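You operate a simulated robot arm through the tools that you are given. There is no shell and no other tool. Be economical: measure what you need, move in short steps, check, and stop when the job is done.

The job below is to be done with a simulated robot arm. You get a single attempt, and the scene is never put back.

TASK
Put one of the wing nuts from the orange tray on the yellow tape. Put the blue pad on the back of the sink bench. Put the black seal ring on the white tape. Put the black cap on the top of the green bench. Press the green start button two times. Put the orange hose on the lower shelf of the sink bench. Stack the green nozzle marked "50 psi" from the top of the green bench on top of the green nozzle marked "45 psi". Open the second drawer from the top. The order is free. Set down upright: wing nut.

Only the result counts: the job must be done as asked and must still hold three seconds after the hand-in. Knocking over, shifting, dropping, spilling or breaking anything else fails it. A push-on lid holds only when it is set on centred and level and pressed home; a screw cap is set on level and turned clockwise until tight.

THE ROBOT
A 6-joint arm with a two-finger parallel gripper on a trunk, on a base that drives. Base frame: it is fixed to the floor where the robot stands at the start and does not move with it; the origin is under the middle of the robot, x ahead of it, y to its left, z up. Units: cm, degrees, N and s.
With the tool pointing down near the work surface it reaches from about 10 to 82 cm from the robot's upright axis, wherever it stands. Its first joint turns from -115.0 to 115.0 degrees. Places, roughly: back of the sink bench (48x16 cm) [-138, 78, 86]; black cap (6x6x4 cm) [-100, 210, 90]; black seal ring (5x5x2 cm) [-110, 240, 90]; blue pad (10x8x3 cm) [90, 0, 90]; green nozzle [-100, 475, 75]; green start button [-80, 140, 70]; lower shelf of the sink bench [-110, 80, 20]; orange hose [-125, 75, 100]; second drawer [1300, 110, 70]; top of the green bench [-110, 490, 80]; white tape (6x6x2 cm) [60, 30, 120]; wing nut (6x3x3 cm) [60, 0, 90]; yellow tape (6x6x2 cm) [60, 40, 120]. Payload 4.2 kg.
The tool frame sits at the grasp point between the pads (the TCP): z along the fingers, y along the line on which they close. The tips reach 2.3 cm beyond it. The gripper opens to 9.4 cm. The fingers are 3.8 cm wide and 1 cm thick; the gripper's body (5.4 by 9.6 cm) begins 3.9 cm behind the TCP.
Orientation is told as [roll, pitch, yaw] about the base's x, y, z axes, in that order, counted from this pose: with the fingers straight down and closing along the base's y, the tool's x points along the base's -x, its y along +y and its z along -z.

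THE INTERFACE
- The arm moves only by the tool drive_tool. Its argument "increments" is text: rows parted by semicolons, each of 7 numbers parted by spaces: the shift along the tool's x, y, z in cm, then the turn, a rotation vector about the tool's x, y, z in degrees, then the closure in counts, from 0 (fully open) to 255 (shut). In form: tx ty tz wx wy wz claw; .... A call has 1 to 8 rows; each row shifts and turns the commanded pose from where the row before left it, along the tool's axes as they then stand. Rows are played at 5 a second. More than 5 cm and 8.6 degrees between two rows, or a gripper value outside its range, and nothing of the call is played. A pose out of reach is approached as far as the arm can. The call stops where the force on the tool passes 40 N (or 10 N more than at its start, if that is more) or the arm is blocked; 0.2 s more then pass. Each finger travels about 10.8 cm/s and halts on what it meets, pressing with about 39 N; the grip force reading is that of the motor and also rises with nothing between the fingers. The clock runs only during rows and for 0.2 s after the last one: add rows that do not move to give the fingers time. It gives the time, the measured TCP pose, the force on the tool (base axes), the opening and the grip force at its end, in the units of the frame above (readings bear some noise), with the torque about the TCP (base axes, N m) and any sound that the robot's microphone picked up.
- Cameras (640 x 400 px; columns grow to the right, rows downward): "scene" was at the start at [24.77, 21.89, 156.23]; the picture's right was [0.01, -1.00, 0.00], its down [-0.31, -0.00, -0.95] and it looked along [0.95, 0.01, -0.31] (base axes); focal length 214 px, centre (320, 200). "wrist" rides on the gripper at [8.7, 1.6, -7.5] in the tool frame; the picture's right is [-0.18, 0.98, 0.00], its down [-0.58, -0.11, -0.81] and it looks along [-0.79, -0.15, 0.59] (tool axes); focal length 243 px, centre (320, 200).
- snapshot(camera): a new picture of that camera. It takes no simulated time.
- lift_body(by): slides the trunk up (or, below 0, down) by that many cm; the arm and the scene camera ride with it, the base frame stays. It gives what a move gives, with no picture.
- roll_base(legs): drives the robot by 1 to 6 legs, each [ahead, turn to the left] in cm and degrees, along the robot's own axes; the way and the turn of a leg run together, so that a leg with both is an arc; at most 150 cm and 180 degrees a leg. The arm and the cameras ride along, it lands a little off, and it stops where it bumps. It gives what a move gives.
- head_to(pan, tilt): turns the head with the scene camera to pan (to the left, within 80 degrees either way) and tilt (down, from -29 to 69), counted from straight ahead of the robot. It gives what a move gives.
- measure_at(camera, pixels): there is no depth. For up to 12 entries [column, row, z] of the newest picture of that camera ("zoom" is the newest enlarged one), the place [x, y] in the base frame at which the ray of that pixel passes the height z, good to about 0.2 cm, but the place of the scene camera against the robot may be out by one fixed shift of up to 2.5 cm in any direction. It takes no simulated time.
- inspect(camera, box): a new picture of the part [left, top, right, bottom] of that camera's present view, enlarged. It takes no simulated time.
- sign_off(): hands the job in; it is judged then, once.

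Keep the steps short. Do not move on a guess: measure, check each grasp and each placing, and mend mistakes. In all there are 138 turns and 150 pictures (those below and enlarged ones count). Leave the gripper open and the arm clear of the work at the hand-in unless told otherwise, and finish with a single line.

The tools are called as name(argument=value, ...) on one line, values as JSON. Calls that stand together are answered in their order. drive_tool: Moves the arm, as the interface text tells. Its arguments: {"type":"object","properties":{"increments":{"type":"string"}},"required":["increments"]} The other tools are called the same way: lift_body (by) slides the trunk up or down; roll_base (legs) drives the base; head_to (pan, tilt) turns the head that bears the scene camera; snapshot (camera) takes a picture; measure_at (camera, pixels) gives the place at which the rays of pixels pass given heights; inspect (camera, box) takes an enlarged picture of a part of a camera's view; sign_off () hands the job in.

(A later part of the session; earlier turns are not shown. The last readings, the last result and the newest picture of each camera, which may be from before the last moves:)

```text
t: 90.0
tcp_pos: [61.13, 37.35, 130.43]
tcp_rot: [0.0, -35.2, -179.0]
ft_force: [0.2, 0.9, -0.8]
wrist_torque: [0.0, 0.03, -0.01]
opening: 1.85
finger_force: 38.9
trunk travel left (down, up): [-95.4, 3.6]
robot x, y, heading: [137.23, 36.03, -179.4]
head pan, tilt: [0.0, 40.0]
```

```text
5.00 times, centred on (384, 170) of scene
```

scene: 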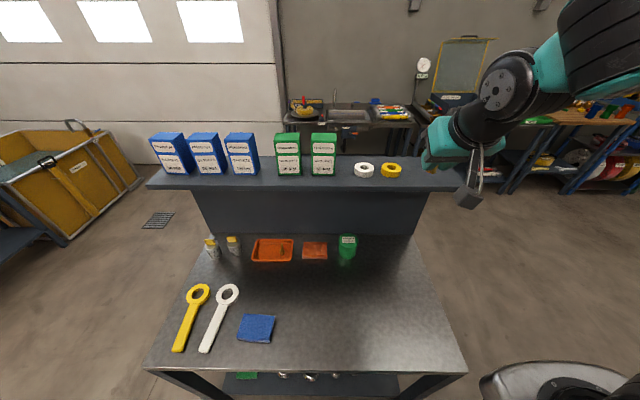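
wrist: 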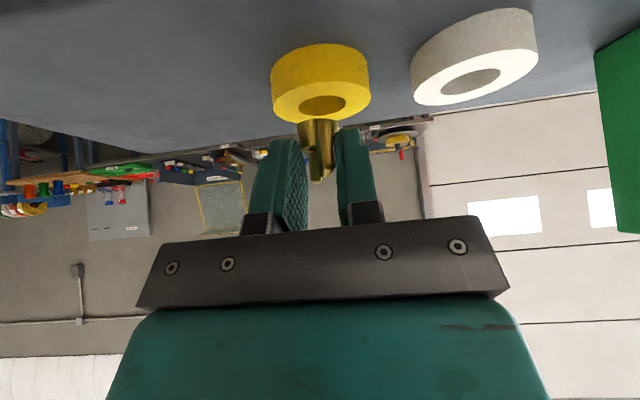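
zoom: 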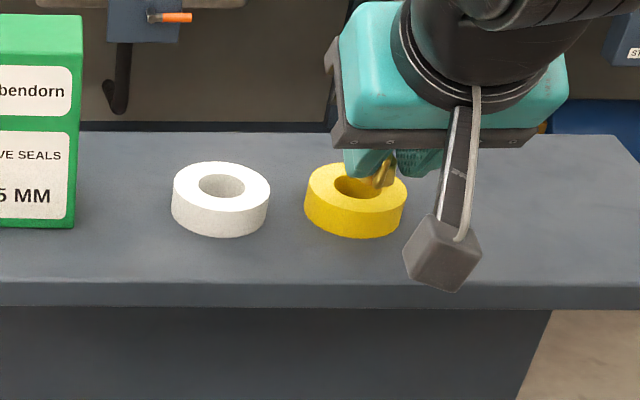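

measure_at(camera="wrist", pixels=[[318, 120, 127], [297, 124, 127], [338, 121, 127], [322, 106, 125.9], [318, 121, 126.5], [270, 80, 125.9], [370, 80, 125.9]])

inspect(camera="wrist", box=[260, 90, 380, 190])

```text
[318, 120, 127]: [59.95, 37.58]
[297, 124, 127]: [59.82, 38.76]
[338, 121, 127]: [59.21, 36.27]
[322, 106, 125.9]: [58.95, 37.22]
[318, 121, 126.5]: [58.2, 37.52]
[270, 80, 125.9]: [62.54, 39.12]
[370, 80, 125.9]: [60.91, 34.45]
```

```text
4.00 times, centred on (320, 140) of wrist
```

zoom: 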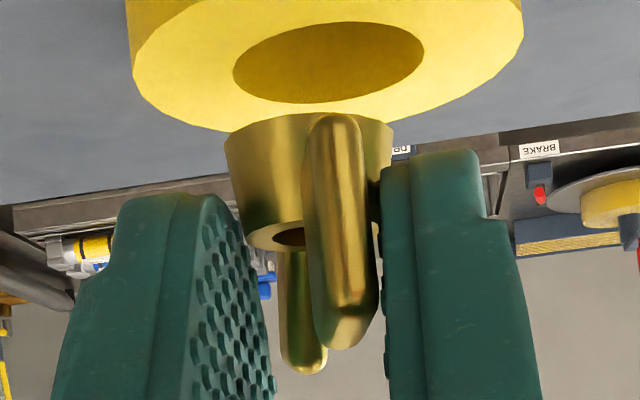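

measure_at(camera="zoom", pixels=[[343, 340, 130], [305, 368, 130], [343, 340, 130.3], [305, 368, 130.3], [292, 237, 129], [292, 237, 129.3], [310, 120, 127.4], [343, 340, 129.7], [305, 368, 129.7]])

```text
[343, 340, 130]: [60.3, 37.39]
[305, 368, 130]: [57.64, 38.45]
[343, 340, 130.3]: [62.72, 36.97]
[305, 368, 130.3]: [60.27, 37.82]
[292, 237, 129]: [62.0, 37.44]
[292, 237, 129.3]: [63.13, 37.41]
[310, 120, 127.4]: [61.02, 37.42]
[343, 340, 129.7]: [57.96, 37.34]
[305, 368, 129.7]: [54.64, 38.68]
```

The nut reads at x≈61, base z≈127.3, lined up in y. I lower in small steps until contact.

drive_tool(increments="0.23 0 0.33 0 0 0 235; 0.23 0 0.33 0 0 0 235; 0.12 0 0.16 0 0 0 235; 0 0 0 0 0 0 235")

inspect(camera="wrist", box=[240, 70, 400, 190])

```text
t: 91.0
tcp_pos: [61.29, 37.54, 129.47]
tcp_rot: [0.0, -35.1, -178.9]
ft_force: [0.3, 0.2, 0.3]
wrist_torque: [0.01, -0.01, 0.01]
opening: 1.86
finger_force: 39.0
trunk travel left (down, up): [-95.4, 3.6]
robot x, y, heading: [136.97, 35.99, -179.5]
head pan, tilt: [0.0, 40.0]
```

```text
3.33 times, centred on (320, 130) of wrist
```

zoom: 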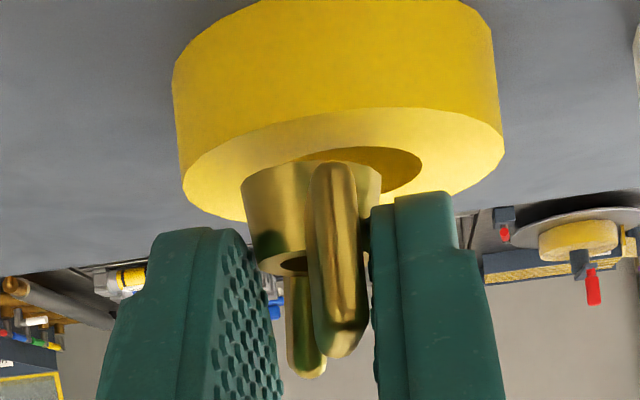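

Not touching yet. Slightly lower in small steps.

drive_tool(increments="0.12 0 0.16 0 0 0 235; 0.12 0 0.16 0 0 0 235; 0 0 0 0 0 0 235")

inspect(camera="wrist", box=[240, 70, 400, 190])

```text
t: 91.8
tcp_pos: [61.41, 37.56, 129.08]
tcp_rot: [0.0, -35.1, -179.0]
ft_force: [-0.2, 0.1, -0.4]
wrist_torque: [-0.01, 0.0, 0.01]
opening: 1.87
finger_force: 38.8
trunk travel left (down, up): [-95.4, 3.6]
robot x, y, heading: [136.9, 36.09, -179.8]
head pan, tilt: [0.0, 40.0]
```

```text
3.33 times, centred on (320, 130) of wrist
```

zoom: 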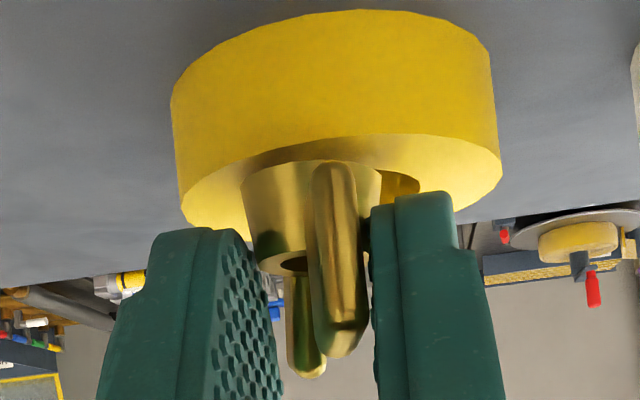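

Centre slightly: 0.4 cm back in -x, 0.2 in -y, then lower on.

drive_tool(increments="-0.33 0.2 0.23 0 0 0 235; 0.08 0 0.12 0 0 0 235; 0.08 0 0.12 0 0 0 235; 0 0 0 0 0 0 235")

inspect(camera="wrist", box=[240, 70, 400, 190])

```text
t: 92.8
tcp_pos: [60.94, 37.33, 128.77]
tcp_rot: [0.0, -35.3, -179.1]
ft_force: [-0.3, -1.0, 3.1]
wrist_torque: [0.0, -0.02, 0.01]
opening: 1.88
finger_force: 39.0
trunk travel left (down, up): [-95.4, 3.6]
robot x, y, heading: [136.92, 36.02, -179.8]
head pan, tilt: [0.0, 40.0]
```

```text
3.33 times, centred on (320, 130) of wrist
```

zoom: 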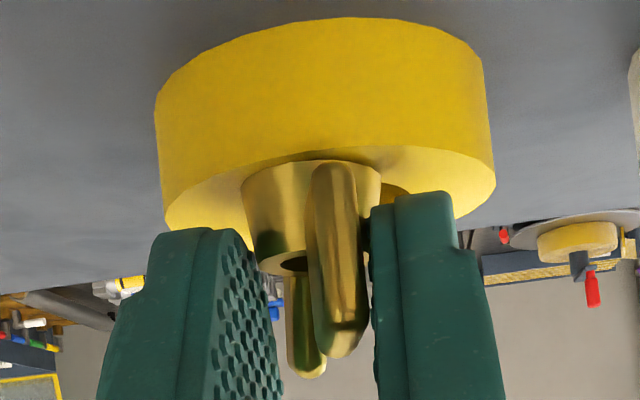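

Contact felt (3 N) and the nut sits over the near band. I release and check.

drive_tool(increments="0 0 0 0 0 0 215; 0 0 0 0 0 0 190; 0 0 0 0 0 0 160; 0 0 0 0 0 0 150; 0 0 0 0 0 0 150")

inspect(camera="wrist", box=[240, 70, 400, 190])

```text
t: 94.0
tcp_pos: [60.91, 37.36, 128.72]
tcp_rot: [0.1, -35.2, -178.9]
ft_force: [0.3, 0.4, 0.3]
wrist_torque: [0.0, -0.03, -0.01]
opening: 3.88
finger_force: 0.0
trunk travel left (down, up): [-95.4, 3.6]
robot x, y, heading: [136.67, 35.94, -180.0]
head pan, tilt: [0.0, 40.0]
```

```text
3.33 times, centred on (320, 130) of wrist
```

zoom: 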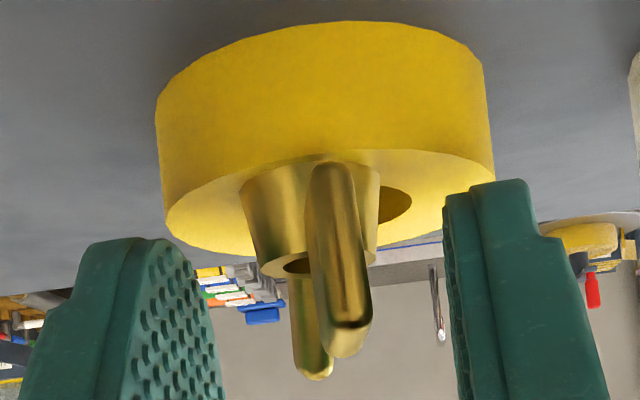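

The nut stands upright on the tape. I back out along the tool axis.

drive_tool(increments="0 0 -3 0 0 0 150; 0 0 -4 0 0 0 120; 0 0 -4 0 0 0 100; 0 0 -3 0 0 0 60; 0 0 0 0 0 0 0")

inspect(camera="scene", box=[320, 130, 448, 210])

```text
t: 95.2
tcp_pos: [69.2, 37.51, 140.1]
tcp_rot: [0.0, -35.1, -179.0]
ft_force: [1.0, -0.4, -0.3]
wrist_torque: [-0.01, 0.01, 0.01]
opening: 9.39
finger_force: 0.0
trunk travel left (down, up): [-95.4, 3.6]
robot x, y, heading: [136.69, 36.21, -179.7]
head pan, tilt: [0.0, 40.0]
```

```text
5.00 times, centred on (384, 170) of scene
```

zoom: 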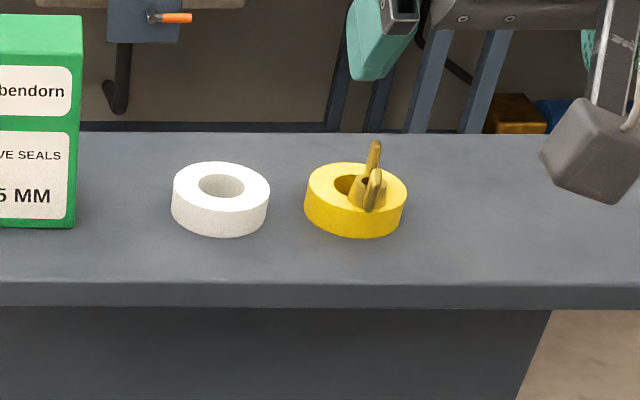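

Nut done. Next the blue pad: move back from the shelf, straighten the tool, then lower the trunk.

drive_tool(increments="3.27 4 0 0 0 0 0; 3.27 4 0 0 8 0 0; 2 4 0 0 8 0 0; 0 4 0 0 8 0 0; 0 4 0 0 8 0 0; 0 4 0 0 3 0 0; 0 4 0 0 0 0 0; 0 4 0 0 0 0 0")

```text
refused: row 1 steps farther than a row can; nothing moved
```

drive_tool(increments="3.27 0 -2.3 0 0 0 0; 3.27 0 -2.3 0 0 0 0; 3.27 0 -2.3 0 0 0 0; 0 4 0 0 8 0 0; 0 4 0 0 8 0 0; 0 4 0 0 8 0 0; 0 4 0 0 8 0 0; 0 4 0 0 3 0 0")

drive_tool(increments="0 4.5 0 0 0 0 0; 0 4.5 0 0 0 0 0; 0 4.5 0 0 0 0 0; 0 4.5 0 0 0 0 0; 0 0 0 0 0 0 0")

```text
t: 97.0
tcp_pos: [81.32, 17.75, 140.34]
tcp_rot: [0.0, 0.0, -179.0]
ft_force: [-0.7, 0.2, -0.7]
wrist_torque: [-0.04, 0.03, -0.01]
opening: 9.41
finger_force: 0.0
trunk travel left (down, up): [-95.4, 3.6]
robot x, y, heading: [136.62, 35.91, -179.8]
head pan, tilt: [0.0, 40.0]
```

```text
t: 98.2
tcp_pos: [81.81, -0.43, 140.14]
tcp_rot: [0.1, -0.1, -178.9]
ft_force: [1.8, -0.3, -0.2]
wrist_torque: [0.03, -0.01, -0.01]
opening: 9.43
finger_force: 0.1
trunk travel left (down, up): [-95.4, 3.6]
robot x, y, heading: [136.7, 36.28, -179.5]
head pan, tilt: [0.0, 40.0]
```

I move 6 cm in +x, lower the trunk 35 cm, and look at the pad.

drive_tool(increments="4 0 0 0 0 0 0; 4 0 0 0 0 0 0; 0 0 0 0 0 0 0")

lift_body(by=-35)

snapshot(camera="wrist")

snapshot(camera="scene")

```text
t: 99.0
tcp_pos: [89.78, 0.02, 140.36]
tcp_rot: [0.0, -0.3, -179.0]
ft_force: [0.3, -0.5, -0.2]
wrist_torque: [-0.02, -0.01, 0.04]
opening: 9.42
finger_force: 0.1
trunk travel left (down, up): [-95.4, 3.6]
robot x, y, heading: [137.08, 36.4, -179.6]
head pan, tilt: [0.0, 40.0]
```

```text
t: 102.4
tcp_pos: [89.82, 0.05, 105.4]
tcp_rot: [0.0, -0.2, -178.9]
ft_force: [-0.7, 0.0, 0.7]
wrist_torque: [-0.03, 0.03, 0.02]
opening: 9.39
finger_force: 0.0
trunk travel left (down, up): [-60.4, 38.6]
robot x, y, heading: [136.92, 36.12, -179.4]
head pan, tilt: [0.0, 40.0]
```

```text
103 pictures are left
```

wrist: 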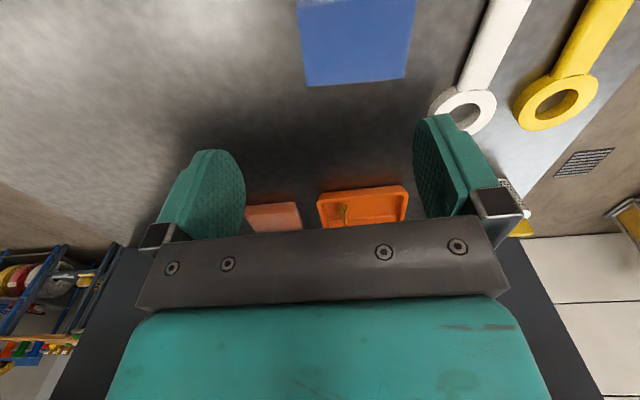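

```text
102 pictures are left
```

scene: 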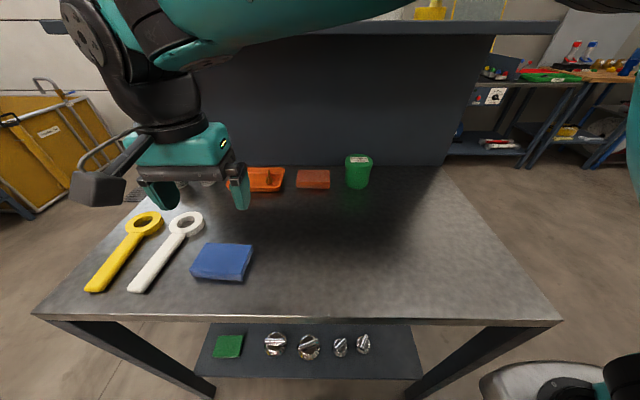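

measure_at(camera="wrist", pixels=[[308, 87, 89], [405, 79, 89], [297, 3, 89], [416, 3, 89], [340, 215, 89], [460, 110, 87.5]])

measure_at(camera="scene", pixels=[[209, 243, 89], [252, 246, 89], [243, 276, 89], [192, 271, 89]])

```text
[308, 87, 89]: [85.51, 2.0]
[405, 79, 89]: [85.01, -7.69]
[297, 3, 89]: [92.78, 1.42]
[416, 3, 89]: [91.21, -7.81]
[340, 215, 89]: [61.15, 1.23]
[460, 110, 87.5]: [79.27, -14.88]
```

```text
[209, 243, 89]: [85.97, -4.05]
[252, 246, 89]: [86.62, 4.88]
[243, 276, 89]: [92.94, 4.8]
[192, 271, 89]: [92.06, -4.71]
```

Pad spans x 85–93, y −7.7…1.9. I will grip across its 8 cm side: turn the tool 90° and shift above its centre (89.2,-2.9).

drive_tool(increments="0 0.5 0 0 0 -8.5 0; 0 0 0 0 0 -8.5 0; 0 0 0 0 0 -8.5 0; 0 0 0 0 0 -8.5 0; 0 0 0 0 0 -8.5 0; 0 0 0 0 0 -8.5 0; 0 0 0 0 0 -8.5 0; 0 0 0 0 0 -8.5 0")

drive_tool(increments="0 0 0 0 0 -8.5 0; 0 0 0 0 0 -8.5 0; -2.4 -0.6 0 0 0 -6.1 0; 0 0 4 0 0 0 0; 0 0 0 0 0 0 0")

snapshot(camera="wrist")

snapshot(camera="scene")

```text
t: 104.2
tcp_pos: [89.75, -0.35, 105.23]
tcp_rot: [-0.1, -0.1, -110.8]
ft_force: [-0.3, -0.5, -0.5]
wrist_torque: [-0.01, -0.01, -0.01]
opening: 9.39
finger_force: 0.1
trunk travel left (down, up): [-60.4, 38.6]
robot x, y, heading: [136.57, 36.29, -179.3]
head pan, tilt: [0.0, 40.0]
```

```text
t: 105.4
tcp_pos: [88.84, -2.88, 101.43]
tcp_rot: [-0.2, -0.1, -87.9]
ft_force: [0.2, -0.1, 0.3]
wrist_torque: [0.01, 0.03, 0.02]
opening: 9.4
finger_force: 0.0
trunk travel left (down, up): [-60.4, 38.6]
robot x, y, heading: [136.87, 36.29, -179.5]
head pan, tilt: [0.0, 40.0]
```

```text
101 pictures are left
```

wrist: 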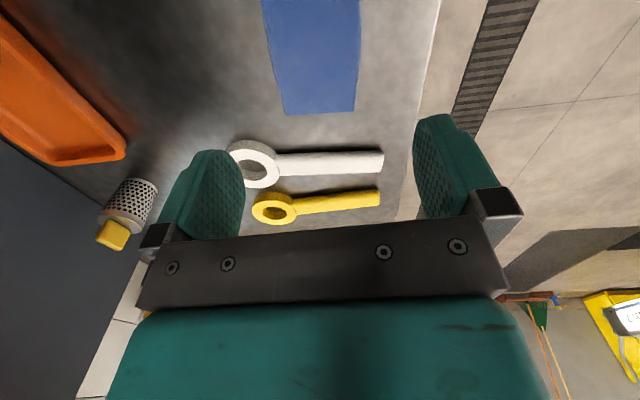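

```text
100 pictures are left
```

scene: 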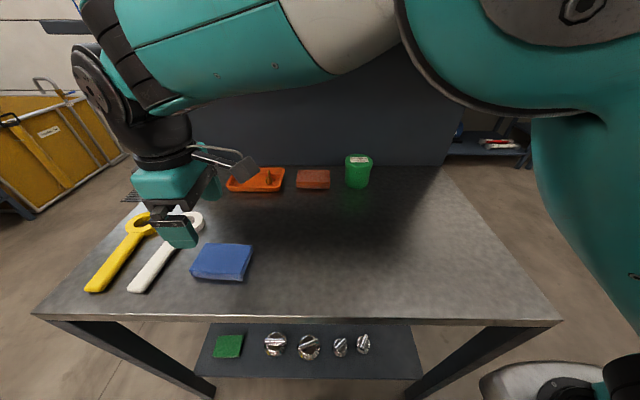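

measure_at(camera="wrist", pixels=[[284, 113, 89], [356, 110, 89], [262, 2, 89], [360, 2, 89], [270, 50, 89], [359, 50, 89], [300, 165, 87.5]])

```text
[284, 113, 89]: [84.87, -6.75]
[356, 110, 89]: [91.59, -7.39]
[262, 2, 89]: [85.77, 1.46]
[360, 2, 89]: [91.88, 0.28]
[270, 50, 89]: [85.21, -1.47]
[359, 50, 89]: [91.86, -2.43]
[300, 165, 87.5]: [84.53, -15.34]
```

Pad is turned about 4° and centred at (88.5,-2.7). I turn 6°, centre, and lower to z 91.

drive_tool(increments="0.2 -0.3 2 0 0 6 0; 0 0 4 0 0 0 0; 0 0 3.5 0 0 0 0; 0 0 0 0 0 0 0")

snapshot(camera="wrist")

inspect(camera="scene", box=[100, 170, 300, 300])

```text
t: 106.4
tcp_pos: [88.38, -3.01, 91.95]
tcp_rot: [-0.2, -0.2, -93.8]
ft_force: [-0.2, 0.4, 0.1]
wrist_torque: [0.0, -0.03, 0.04]
opening: 9.41
finger_force: 0.1
trunk travel left (down, up): [-60.4, 38.6]
robot x, y, heading: [137.05, 36.32, -179.5]
head pan, tilt: [0.0, 40.0]
```

```text
99 pictures are left
```

wrist: 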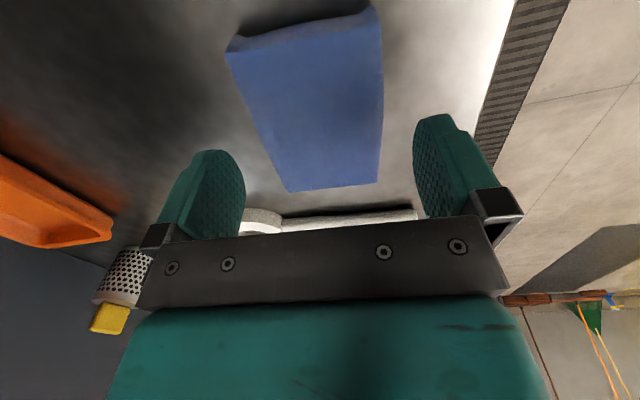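

```text
3.08 times, centred on (200, 235) of scene
```

zoom: 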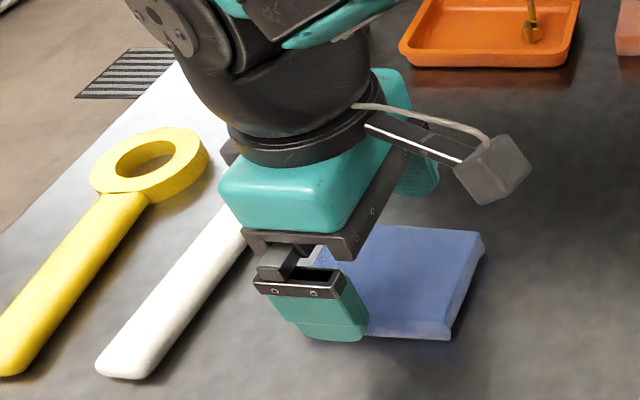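

measure_at(camera="wrist", pixels=[[287, 191, 88.7], [377, 182, 88.7], [228, 50, 88.7], [381, 35, 88.7], [320, 140, 88.7]])

```text
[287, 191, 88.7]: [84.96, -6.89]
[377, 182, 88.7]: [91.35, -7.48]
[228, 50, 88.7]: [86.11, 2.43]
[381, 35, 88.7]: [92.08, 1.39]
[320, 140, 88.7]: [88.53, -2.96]
```

The pad is centred between the fingers. I lower to z≈88.6 and close.

drive_tool(increments="0.35 0.2 1.2 0 0 0 0; 0 0 1.2 0 0 0 0; 0 0 0.8 0 0 0 0; 0 0 0 0 0 0 0")

snapshot(camera="wrist")

```text
t: 107.4
tcp_pos: [88.92, -2.51, 88.67]
tcp_rot: [-0.2, -0.1, -93.8]
ft_force: [0.8, 0.6, -0.4]
wrist_torque: [0.02, 0.01, -0.02]
opening: 9.39
finger_force: 0.1
trunk travel left (down, up): [-60.4, 38.6]
robot x, y, heading: [136.78, 35.68, -179.4]
head pan, tilt: [0.0, 40.0]
```

```text
97 pictures are left
```

wrist: 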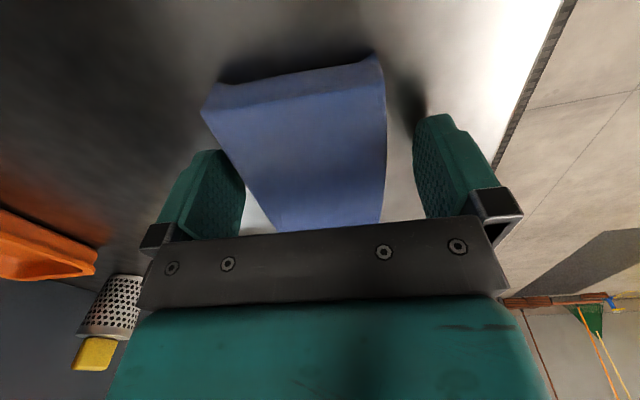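

Fingers straddle the pad, no contact. Close and lift 5 cm.

drive_tool(increments="0 0 0.5 0 0 0 0; 0 0 0 0 0 0 60; 0 0 0 0 0 0 110; 0 0 0 0 0 0 140; 0 0 0 0 0 0 140; 0 0 -2.5 0 0 0 140; 0 0 -3 0 0 0 140; 0 0 0 0 0 0 140")

snapshot(camera="wrist")

```text
t: 109.2
tcp_pos: [88.82, -2.29, 93.5]
tcp_rot: [-0.2, 0.1, -93.9]
ft_force: [-0.2, 0.0, 0.3]
wrist_torque: [-0.01, 0.02, 0.0]
opening: 7.41
finger_force: 39.2
trunk travel left (down, up): [-60.4, 38.6]
robot x, y, heading: [137.01, 36.03, -179.5]
head pan, tilt: [0.0, 40.0]
```

```text
96 pictures are left
```

wrist: 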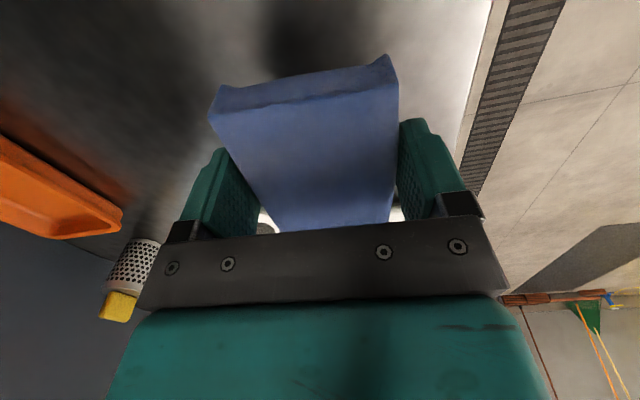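

Pad is held (7.4 cm). For travel I bring the arm straight ahead of the robot at a safe height.

drive_tool(increments="0 0 -4.5 0 0 0 140; 0 0 -4.5 0 0 0 140; 4.7 0 0 0 0 0 140; 4.7 0 0 0 0 0 140; 4.7 0 0 0 0 0 140; 4.7 0 0 0 0 0 140; 4.7 0 0 0 0 0 140; 4.7 0 0 0 0 0 140")

drive_tool(increments="4 0 0 0 0 0 140; 4 0 0 0 0 0 140; 0 0 0 0 0 0 140")

roll_base(legs=[[-25, 0], [0, -90]])

lift_body(by=30)

head_to(pan=0, tilt=30)

snapshot(camera="scene")

```text
t: 111.0
tcp_pos: [90.58, 25.93, 102.6]
tcp_rot: [-0.1, 0.0, -93.8]
ft_force: [-0.5, -0.4, -0.6]
wrist_torque: [0.01, 0.03, -0.04]
opening: 7.39
finger_force: 39.1
trunk travel left (down, up): [-60.4, 38.6]
robot x, y, heading: [136.89, 36.2, -179.3]
head pan, tilt: [0.0, 40.0]
```

```text
t: 111.8
tcp_pos: [91.45, 33.65, 102.56]
tcp_rot: [-0.2, 0.0, -93.9]
ft_force: [-0.3, 0.0, -1.2]
wrist_torque: [0.02, 0.01, 0.01]
opening: 7.39
finger_force: 39.8
trunk travel left (down, up): [-60.4, 38.6]
robot x, y, heading: [137.05, 36.48, -179.6]
head pan, tilt: [0.0, 40.0]
```

```text
t: 117.5
tcp_pos: [159.96, 81.77, 102.56]
tcp_rot: [-0.1, 0.0, 175.8]
ft_force: [-0.5, -0.7, -0.7]
wrist_torque: [0.03, 0.01, 0.01]
opening: 7.39
finger_force: 39.3
trunk travel left (down, up): [-60.4, 38.6]
robot x, y, heading: [161.59, 36.27, 89.9]
head pan, tilt: [0.0, 40.0]
```

```text
t: 120.5
tcp_pos: [159.9, 81.88, 132.48]
tcp_rot: [-0.1, 0.1, 175.7]
ft_force: [-0.3, -0.4, 0.1]
wrist_torque: [0.0, 0.01, 0.02]
opening: 7.39
finger_force: 38.7
trunk travel left (down, up): [-90.4, 8.6]
robot x, y, heading: [162.01, 36.45, 90.3]
head pan, tilt: [0.0, 40.0]
```

```text
t: 121.2
tcp_pos: [159.98, 81.73, 132.51]
tcp_rot: [-0.1, 0.0, 175.7]
ft_force: [0.0, 0.2, -0.7]
wrist_torque: [0.02, 0.0, -0.03]
opening: 7.42
finger_force: 39.1
trunk travel left (down, up): [-90.4, 8.6]
robot x, y, heading: [162.25, 36.45, 89.8]
head pan, tilt: [0.0, 30.0]
```

```text
95 pictures are left
```

scene: 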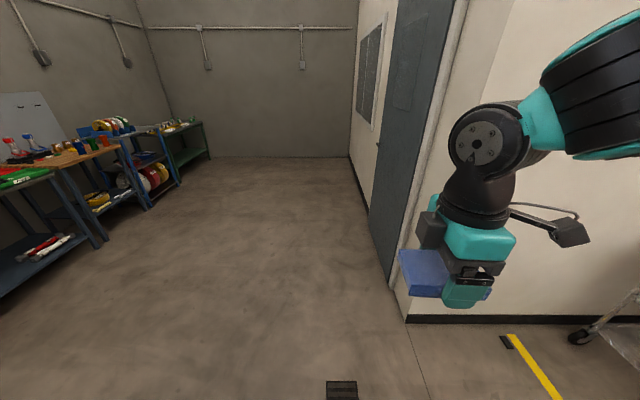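

measure_at(camera="scene", pixels=[[405, 322, 0], [20, 298, 45], [180, 185, 80], [213, 155, 0], [345, 155, 0]])

```text
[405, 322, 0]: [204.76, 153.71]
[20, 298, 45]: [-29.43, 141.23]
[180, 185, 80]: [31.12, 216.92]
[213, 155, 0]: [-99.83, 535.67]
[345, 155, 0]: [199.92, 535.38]
```

Path is open. I drive around the shelf's left end to about (-5,80) facing the sink bench.

roll_base(legs=[[70, 0], [0, 90], [150, 0], [17, 0], [0, 90], [26, 0]])

roll_base(legs=[[0, -90]])

snapshot(camera="scene")

```text
t: 142.2
tcp_pos: [-5.76, 28.64, 132.57]
tcp_rot: [-0.2, -0.1, -5.5]
ft_force: [-0.5, 0.4, -1.2]
wrist_torque: [0.01, 0.0, -0.01]
opening: 7.4
finger_force: 39.1
trunk travel left (down, up): [-90.4, 8.6]
robot x, y, heading: [-7.38, 74.04, -91.2]
head pan, tilt: [0.0, 30.0]
```

```text
t: 146.4
tcp_pos: [-52.33, 73.28, 132.48]
tcp_rot: [-0.2, 0.1, -95.7]
ft_force: [-0.6, -0.3, -0.8]
wrist_torque: [-0.02, -0.01, -0.01]
opening: 7.4
finger_force: 39.3
trunk travel left (down, up): [-90.4, 8.6]
robot x, y, heading: [-6.97, 74.19, 178.4]
head pan, tilt: [0.0, 30.0]
```

```text
94 pictures are left
```

scene: 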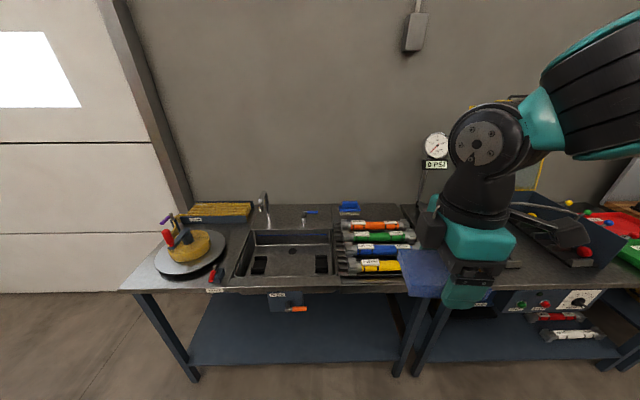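

inspect(camera="scene", box=[120, 180, 440, 320])

measure_at(camera="scene", pixels=[[200, 205, 86], [125, 290, 86], [405, 290, 86], [349, 208, 86], [345, 225, 86], [410, 222, 86], [263, 215, 86], [410, 206, 86], [247, 230, 86], [330, 230, 86], [312, 212, 86]])

```text
2.00 times, centred on (280, 250) of scene
```

zoom: 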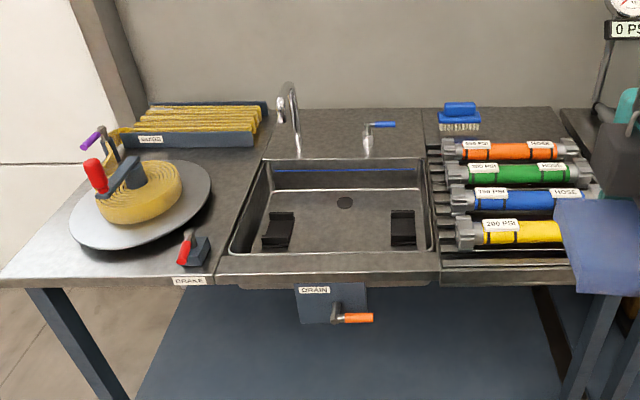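

```text
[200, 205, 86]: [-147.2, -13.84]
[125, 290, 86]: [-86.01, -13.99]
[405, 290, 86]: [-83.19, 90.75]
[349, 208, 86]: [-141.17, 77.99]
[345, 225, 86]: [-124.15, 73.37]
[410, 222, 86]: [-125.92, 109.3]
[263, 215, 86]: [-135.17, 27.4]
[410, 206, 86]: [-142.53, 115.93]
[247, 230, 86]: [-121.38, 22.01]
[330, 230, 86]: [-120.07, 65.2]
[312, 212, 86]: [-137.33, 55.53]
```

I see the free back strip at right of the blue brush (349,208), behind the orange hose. I shift 17 cm to the right and drive closer.

roll_base(legs=[[0, -88.4], [17, 0], [0, 90], [38, 0]])

head_to(pan=0, tilt=35)

snapshot(camera="scene")

```text
t: 157.3
tcp_pos: [-88.72, 89.42, 132.55]
tcp_rot: [-0.1, -0.1, -94.3]
ft_force: [0.0, -0.2, 0.3]
wrist_torque: [-0.01, 0.01, -0.01]
opening: 7.41
finger_force: 39.1
trunk travel left (down, up): [-90.4, 8.6]
robot x, y, heading: [-43.06, 91.28, 179.8]
head pan, tilt: [0.0, 30.0]
```

```text
t: 158.0
tcp_pos: [-88.65, 89.51, 132.43]
tcp_rot: [0.0, -0.1, -94.3]
ft_force: [0.5, -0.8, 0.2]
wrist_torque: [-0.02, 0.0, 0.0]
opening: 7.41
finger_force: 38.9
trunk travel left (down, up): [-90.4, 8.6]
robot x, y, heading: [-43.16, 91.44, 179.7]
head pan, tilt: [0.0, 35.0]
```

```text
92 pictures are left
```

scene: 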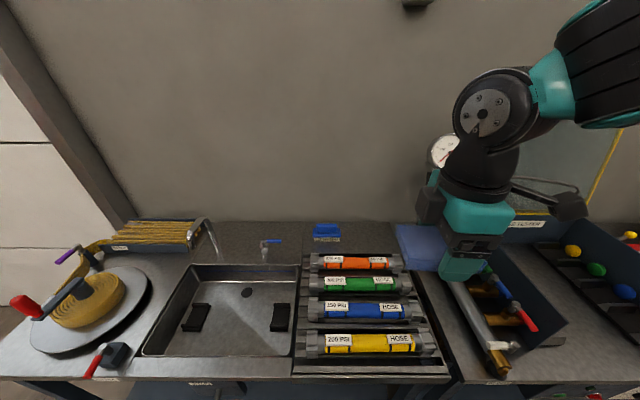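

measure_at(camera="scene", pixels=[[303, 222, 86], [390, 222, 86], [313, 240, 86], [340, 240, 86], [300, 250, 86], [410, 250, 86], [320, 262, 90], [395, 262, 90], [355, 263, 92], [360, 342, 92], [298, 372, 86], [447, 370, 86]])

snapshot(camera="wrist")

```text
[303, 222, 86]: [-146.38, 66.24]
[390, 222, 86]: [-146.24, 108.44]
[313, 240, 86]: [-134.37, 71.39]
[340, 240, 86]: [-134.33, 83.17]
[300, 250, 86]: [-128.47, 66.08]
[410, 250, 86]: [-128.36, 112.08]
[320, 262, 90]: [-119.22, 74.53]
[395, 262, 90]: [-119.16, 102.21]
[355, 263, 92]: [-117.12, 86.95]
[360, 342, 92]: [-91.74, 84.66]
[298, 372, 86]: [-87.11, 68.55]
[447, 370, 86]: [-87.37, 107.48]
```

```text
91 pictures are left
```

wrist: 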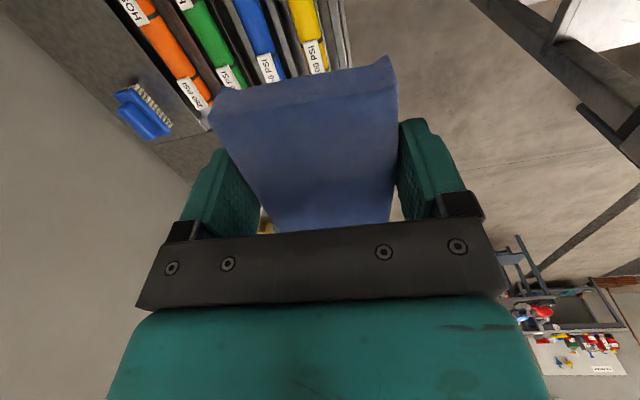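

Free spot for the pad: about (-135,91), right of the brush and behind the orange hose. I need to come nearer; I drive 9 cm ahead.

roll_base(legs=[[9, 0]])

drive_tool(increments="0 -4.5 0 0 0 0 140; 0 -4.5 0 0 0 0 140; 0 -4.5 0 0 0 0 140; 0 -4.5 0 0 0 0 140; 0 -4.5 0 0 0 0 140; 0 0 0 0 0 0 140")

snapshot(camera="scene")

```text
t: 159.1
tcp_pos: [-97.8, 89.3, 132.42]
tcp_rot: [-0.2, -0.1, -94.1]
ft_force: [-0.4, 0.1, -0.3]
wrist_torque: [-0.01, 0.05, -0.02]
opening: 7.38
finger_force: 38.9
trunk travel left (down, up): [-90.4, 8.6]
robot x, y, heading: [-52.26, 91.11, 179.8]
head pan, tilt: [0.0, 35.0]
```

```text
t: 160.5
tcp_pos: [-120.5, 91.02, 132.5]
tcp_rot: [-0.1, 0.0, -94.1]
ft_force: [-0.3, 0.0, -0.7]
wrist_torque: [0.01, 0.0, 0.02]
opening: 7.39
finger_force: 39.5
trunk travel left (down, up): [-90.4, 8.6]
robot x, y, heading: [-52.46, 91.47, 180.1]
head pan, tilt: [0.0, 35.0]
```

```text
90 pictures are left
```

scene: 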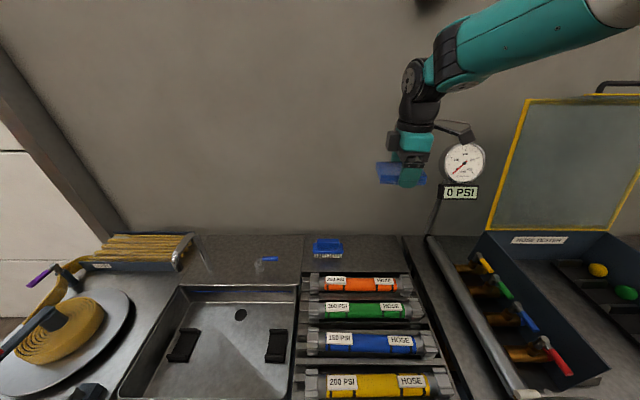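

measure_at(camera="scene", pixels=[[432, 235, 86], [440, 190, 105], [463, 163, 115], [463, 163, 120], [313, 257, 86], [342, 257, 86], [405, 265, 86], [318, 275, 92], [410, 275, 92]])

inspect(camera="scene", box=[290, 140, 530, 290])

```text
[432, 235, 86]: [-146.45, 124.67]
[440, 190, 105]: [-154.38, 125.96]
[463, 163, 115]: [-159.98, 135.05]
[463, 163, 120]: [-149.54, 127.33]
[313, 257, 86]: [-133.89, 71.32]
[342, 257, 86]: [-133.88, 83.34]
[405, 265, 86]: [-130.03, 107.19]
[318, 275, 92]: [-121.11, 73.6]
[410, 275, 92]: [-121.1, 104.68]
```

```text
2.67 times, centred on (410, 215) of scene
```

zoom: 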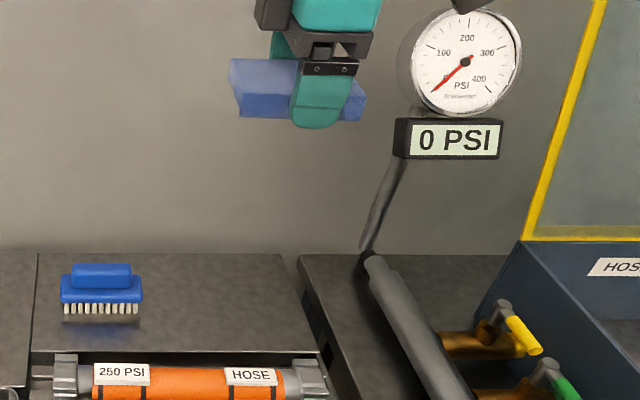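

roll_base(legs=[[3, 0]])

drive_tool(increments="0 -4 0 0 0 0 140; 0 -4 0 0 0 0 140; 0 -3.5 0 0 0 2 140; 0 0 0 0 0 2 140; 0 0 0 0 0 0 140")

lift_body(by=-35)

snapshot(camera="wrist")

snapshot(camera="scene")

```text
t: 161.5
tcp_pos: [-122.97, 91.06, 132.57]
tcp_rot: [0.0, 0.0, -94.2]
ft_force: [-0.7, 0.3, -0.9]
wrist_torque: [-0.02, -0.03, 0.04]
opening: 7.41
finger_force: 38.8
trunk travel left (down, up): [-90.4, 8.6]
robot x, y, heading: [-55.23, 91.32, 180.2]
head pan, tilt: [0.0, 35.0]
stopped in leg 1: the robot was blocked; the commanded pose is now the measured one
```

```text
t: 162.7
tcp_pos: [-134.52, 91.91, 132.49]
tcp_rot: [-0.1, 0.1, -98.3]
ft_force: [-0.2, 0.5, -0.4]
wrist_torque: [0.03, 0.03, 0.0]
opening: 7.4
finger_force: 38.5
trunk travel left (down, up): [-90.4, 8.6]
robot x, y, heading: [-54.83, 91.27, 179.6]
head pan, tilt: [0.0, 35.0]
```

```text
t: 166.3
tcp_pos: [-134.3, 91.84, 99.39]
tcp_rot: [-0.1, 0.0, -98.2]
ft_force: [0.0, 0.7, 0.8]
wrist_torque: [-0.01, -0.02, -0.02]
opening: 7.43
finger_force: 38.7
trunk travel left (down, up): [-58.4, 40.6]
robot x, y, heading: [-55.02, 91.17, 179.9]
head pan, tilt: [0.0, 35.0]
stopped: the arm was blocked; the commanded pose is now the measured one
```

```text
88 pictures are left
```

wrist: 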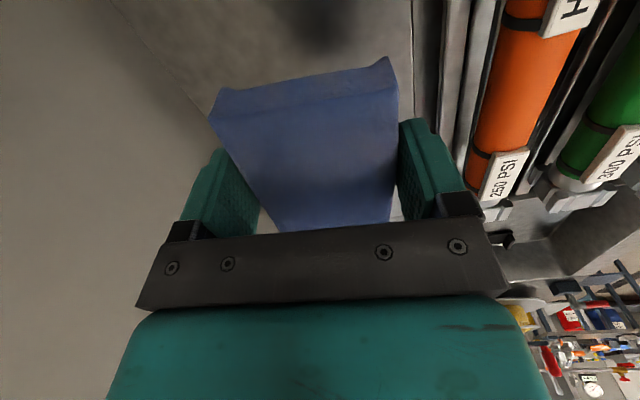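

```text
87 pictures are left
```

scene: 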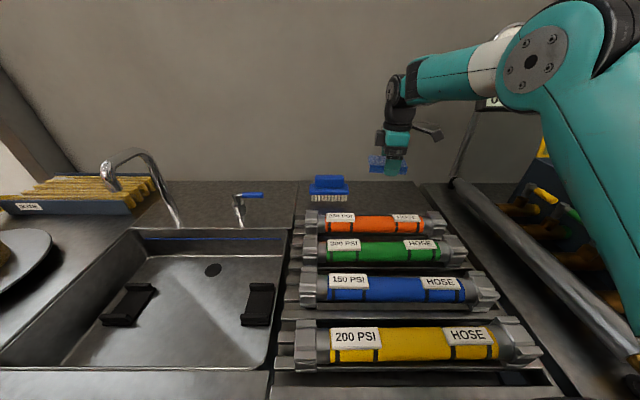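

The trunk is stopped by its mount meeting the bench edge; I raise it 1 cm and do the rest with the arm, also squaring the yaw.

lift_body(by=1)

drive_tool(increments="0 -0.4 2.5 0 0 -8 140; 0 0 2.5 0 0 0 140; 0 0 2 0 0 0 140; 0 0 0 0 0 0 140")

snapshot(camera="wrist")

inspect(camera="scene", box=[290, 100, 480, 250])

```text
t: 166.9
tcp_pos: [-134.29, 91.79, 100.9]
tcp_rot: [-0.2, -0.1, -98.2]
ft_force: [0.6, -0.9, -0.3]
wrist_torque: [-0.02, 0.02, -0.02]
opening: 7.4
finger_force: 39.1
trunk travel left (down, up): [-59.4, 39.6]
robot x, y, heading: [-55.23, 91.65, 179.7]
head pan, tilt: [0.0, 35.0]
```

```text
t: 167.9
tcp_pos: [-134.76, 91.59, 94.01]
tcp_rot: [-0.2, 0.0, -90.3]
ft_force: [0.0, 0.2, -0.7]
wrist_torque: [0.03, 0.03, -0.02]
opening: 7.43
finger_force: 38.9
trunk travel left (down, up): [-59.4, 39.6]
robot x, y, heading: [-55.23, 91.44, 179.9]
head pan, tilt: [0.0, 35.0]
```

```text
86 pictures are left
```

wrist: 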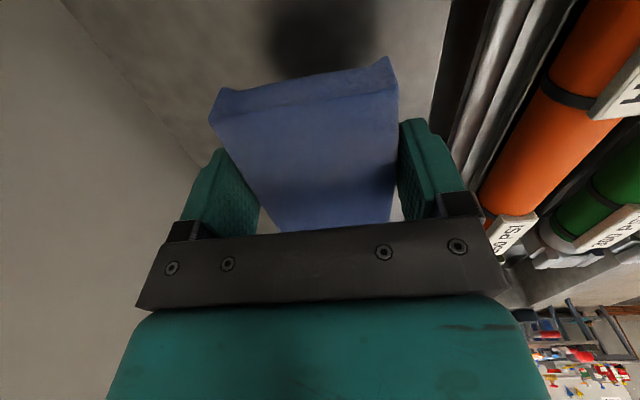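

```text
2.67 times, centred on (385, 175) of scene
```

zoom: 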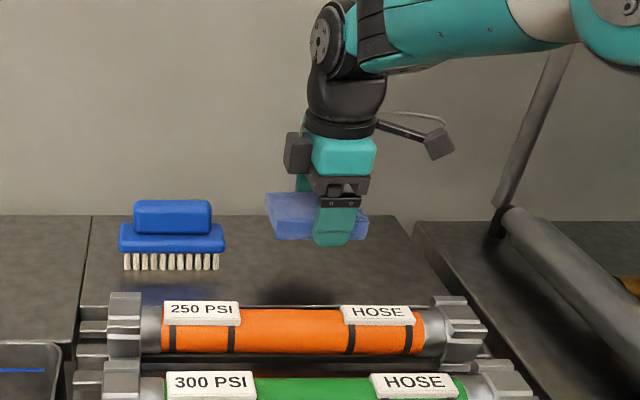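

Well clear of brush and hose. I lower until contact.

drive_tool(increments="0 0 2.5 0 0 0 140; 0 0 1.5 0 0 0 140; 0 0 0.5 0 0 0 140; 0 0 0.4 0 0 0 140; 0 0 0.3 0 0 0 140; 0 0 0 0 0 0 140")

```text
t: 169.3
tcp_pos: [-134.72, 92.05, 88.74]
tcp_rot: [-0.2, 0.0, -90.1]
ft_force: [0.2, -0.2, 0.1]
wrist_torque: [0.0, 0.01, -0.02]
opening: 7.4
finger_force: 39.5
trunk travel left (down, up): [-59.4, 39.6]
robot x, y, heading: [-54.88, 91.69, 179.5]
head pan, tilt: [0.0, 35.0]
```

drive_tool(increments="0 0 0.25 0 0 0 140; 0 0 0.25 0 0 0 140; 0 0 0.2 0 0 0 140; 0 0 0 0 0 0 140")

inspect(camera="scene", box=[290, 100, 480, 250])

```text
t: 170.4
tcp_pos: [-134.8, 92.02, 88.27]
tcp_rot: [-0.3, 0.0, -90.2]
ft_force: [-0.4, 1.6, -0.9]
wrist_torque: [-0.04, 0.05, 0.03]
opening: 7.38
finger_force: 38.5
trunk travel left (down, up): [-59.4, 39.6]
robot x, y, heading: [-55.0, 91.49, 179.5]
head pan, tilt: [0.0, 35.0]
stopped in row 4: the force on the tool passed its limit at 41 N (the readings are from after the stop); the commanded pose is now the measured one
```

```text
2.67 times, centred on (385, 175) of scene
```

zoom: 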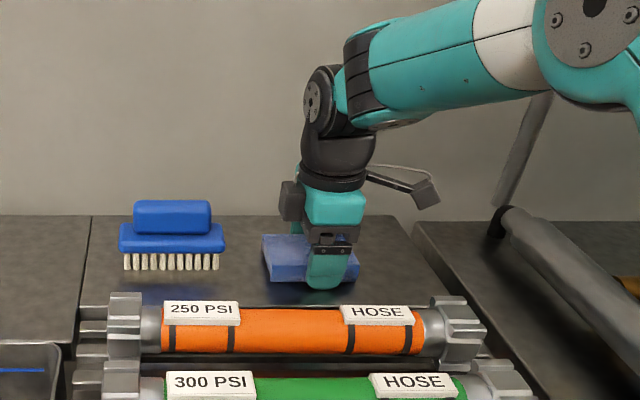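

Contact: the pad rests on the bench. I open and rise.

drive_tool(increments="0 0 0 0 0 0 100; 0 0 0 0 0 0 60; 0 0 0 0 0 0 20; 0 0 0 0 0 0 0; 0 0 -3 0 0 0 0; 0 0 -4.5 0 0 0 0; 0 0 -4.5 0 0 0 0; 0 0 0 0 0 0 0")

inspect(camera="scene", box=[290, 100, 480, 250])

snapshot(camera="wrist")

```text
t: 172.2
tcp_pos: [-134.85, 91.94, 100.12]
tcp_rot: [-0.4, 0.0, -90.1]
ft_force: [0.2, -0.2, 0.3]
wrist_torque: [0.01, -0.02, 0.0]
opening: 9.36
finger_force: 0.0
trunk travel left (down, up): [-59.4, 39.6]
robot x, y, heading: [-55.29, 91.78, 179.7]
head pan, tilt: [0.0, 35.0]
```

```text
2.67 times, centred on (385, 175) of scene
```

zoom: 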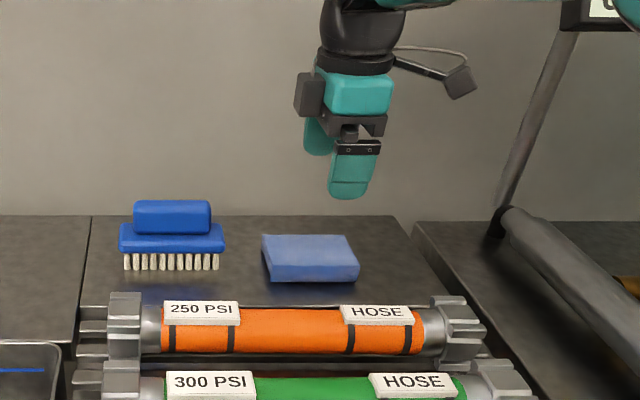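

```text
82 pictures are left
```

wrist: 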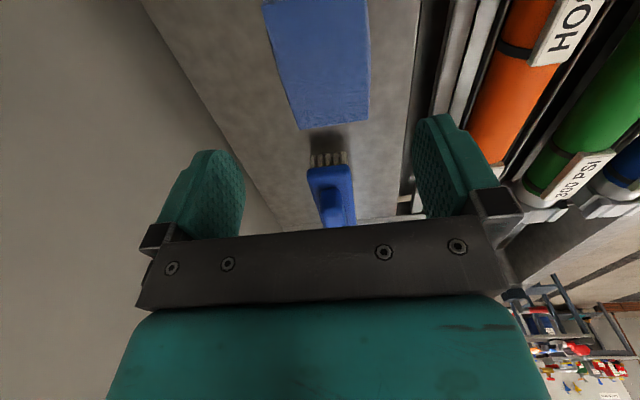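

Pad is placed. Now the orange hose: I move above it with the fingers closing across it (along x).

drive_tool(increments="0 0 -4 0 0 0 0; -2 4 0 0 0 0 0; -2 4 0 0 0 0 0; -1 4 0 0 0 0 0; 0 0 0 0 0 0 0")

snapshot(camera="wrist")

```text
t: 173.4
tcp_pos: [-122.65, 86.82, 104.21]
tcp_rot: [-0.4, 0.0, -90.2]
ft_force: [0.7, 0.6, -0.1]
wrist_torque: [0.02, -0.02, 0.03]
opening: 9.4
finger_force: 0.0
trunk travel left (down, up): [-59.4, 39.6]
robot x, y, heading: [-55.26, 91.56, 179.5]
head pan, tilt: [0.0, 35.0]
```

```text
81 pictures are left
```

wrist: 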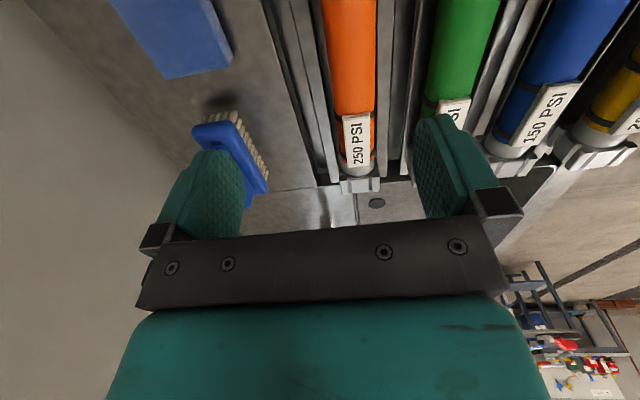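

inspect(camera="wrist", box=[250, 0, 450, 200])

measure_at(camera="wrist", pixels=[[325, 50, 89], [378, 50, 89], [334, 110, 89], [376, 110, 89], [357, 190, 89], [355, 148, 91], [425, 80, 89], [480, 80, 89]])

inspect(camera="scene", box=[280, 180, 480, 300])

```text
2.00 times, centred on (350, 100) of wrist
```

zoom: 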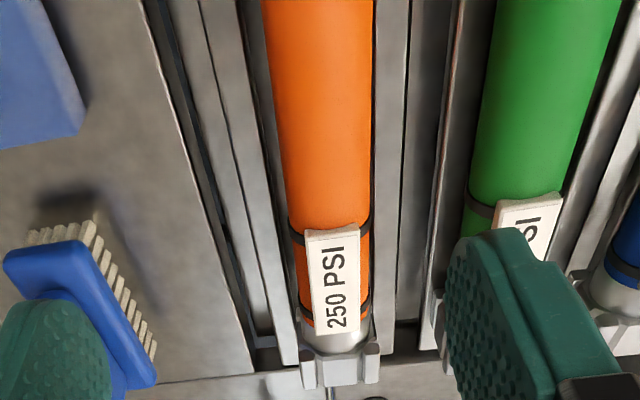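

```text
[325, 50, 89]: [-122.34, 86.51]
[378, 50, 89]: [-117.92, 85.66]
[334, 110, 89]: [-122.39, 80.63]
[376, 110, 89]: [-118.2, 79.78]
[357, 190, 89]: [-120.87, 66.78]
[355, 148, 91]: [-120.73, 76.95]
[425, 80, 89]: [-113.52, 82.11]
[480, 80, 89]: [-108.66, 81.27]
```

```text
3.20 times, centred on (380, 240) of scene
```

zoom: 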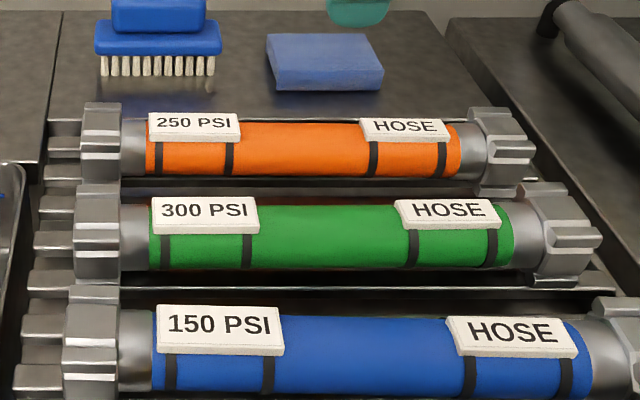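

Hose axis at x≈-120.2, dia ≈4.5, middle y≈87. I centre over it and lower to just above, then look.

drive_tool(increments="0 2.45 0 0 0 0 60; 0 0 4.5 0 0 0 60; 0 0 4.5 0 0 0 60; 0 0 0 0 0 0 60")

snapshot(camera="wrist")

inspect(camera="scene", box=[280, 150, 480, 275])

```text
t: 174.4
tcp_pos: [-120.26, 87.12, 95.32]
tcp_rot: [-0.4, -0.1, -90.1]
ft_force: [-0.2, -0.2, 0.2]
wrist_torque: [0.02, -0.05, 0.02]
opening: 7.18
finger_force: 0.0
trunk travel left (down, up): [-59.4, 39.6]
robot x, y, heading: [-55.17, 91.43, 179.7]
head pan, tilt: [0.0, 35.0]
```

```text
78 pictures are left
```

wrist: 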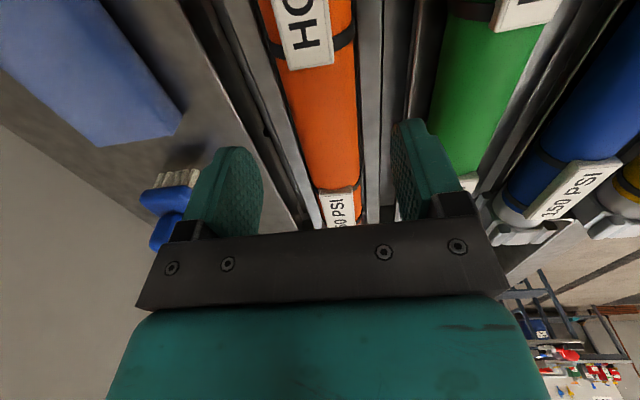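

```text
3.20 times, centred on (380, 212) of scene
```

zoom: 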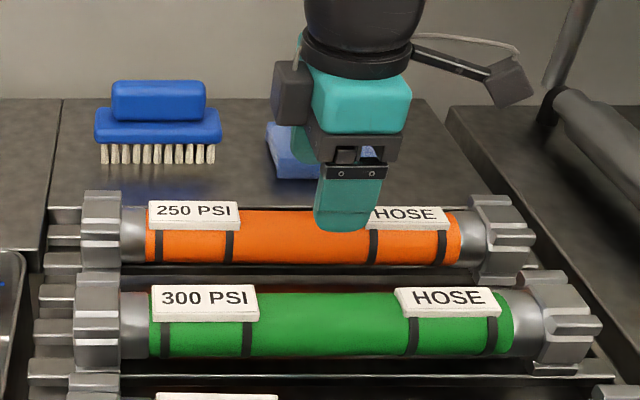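

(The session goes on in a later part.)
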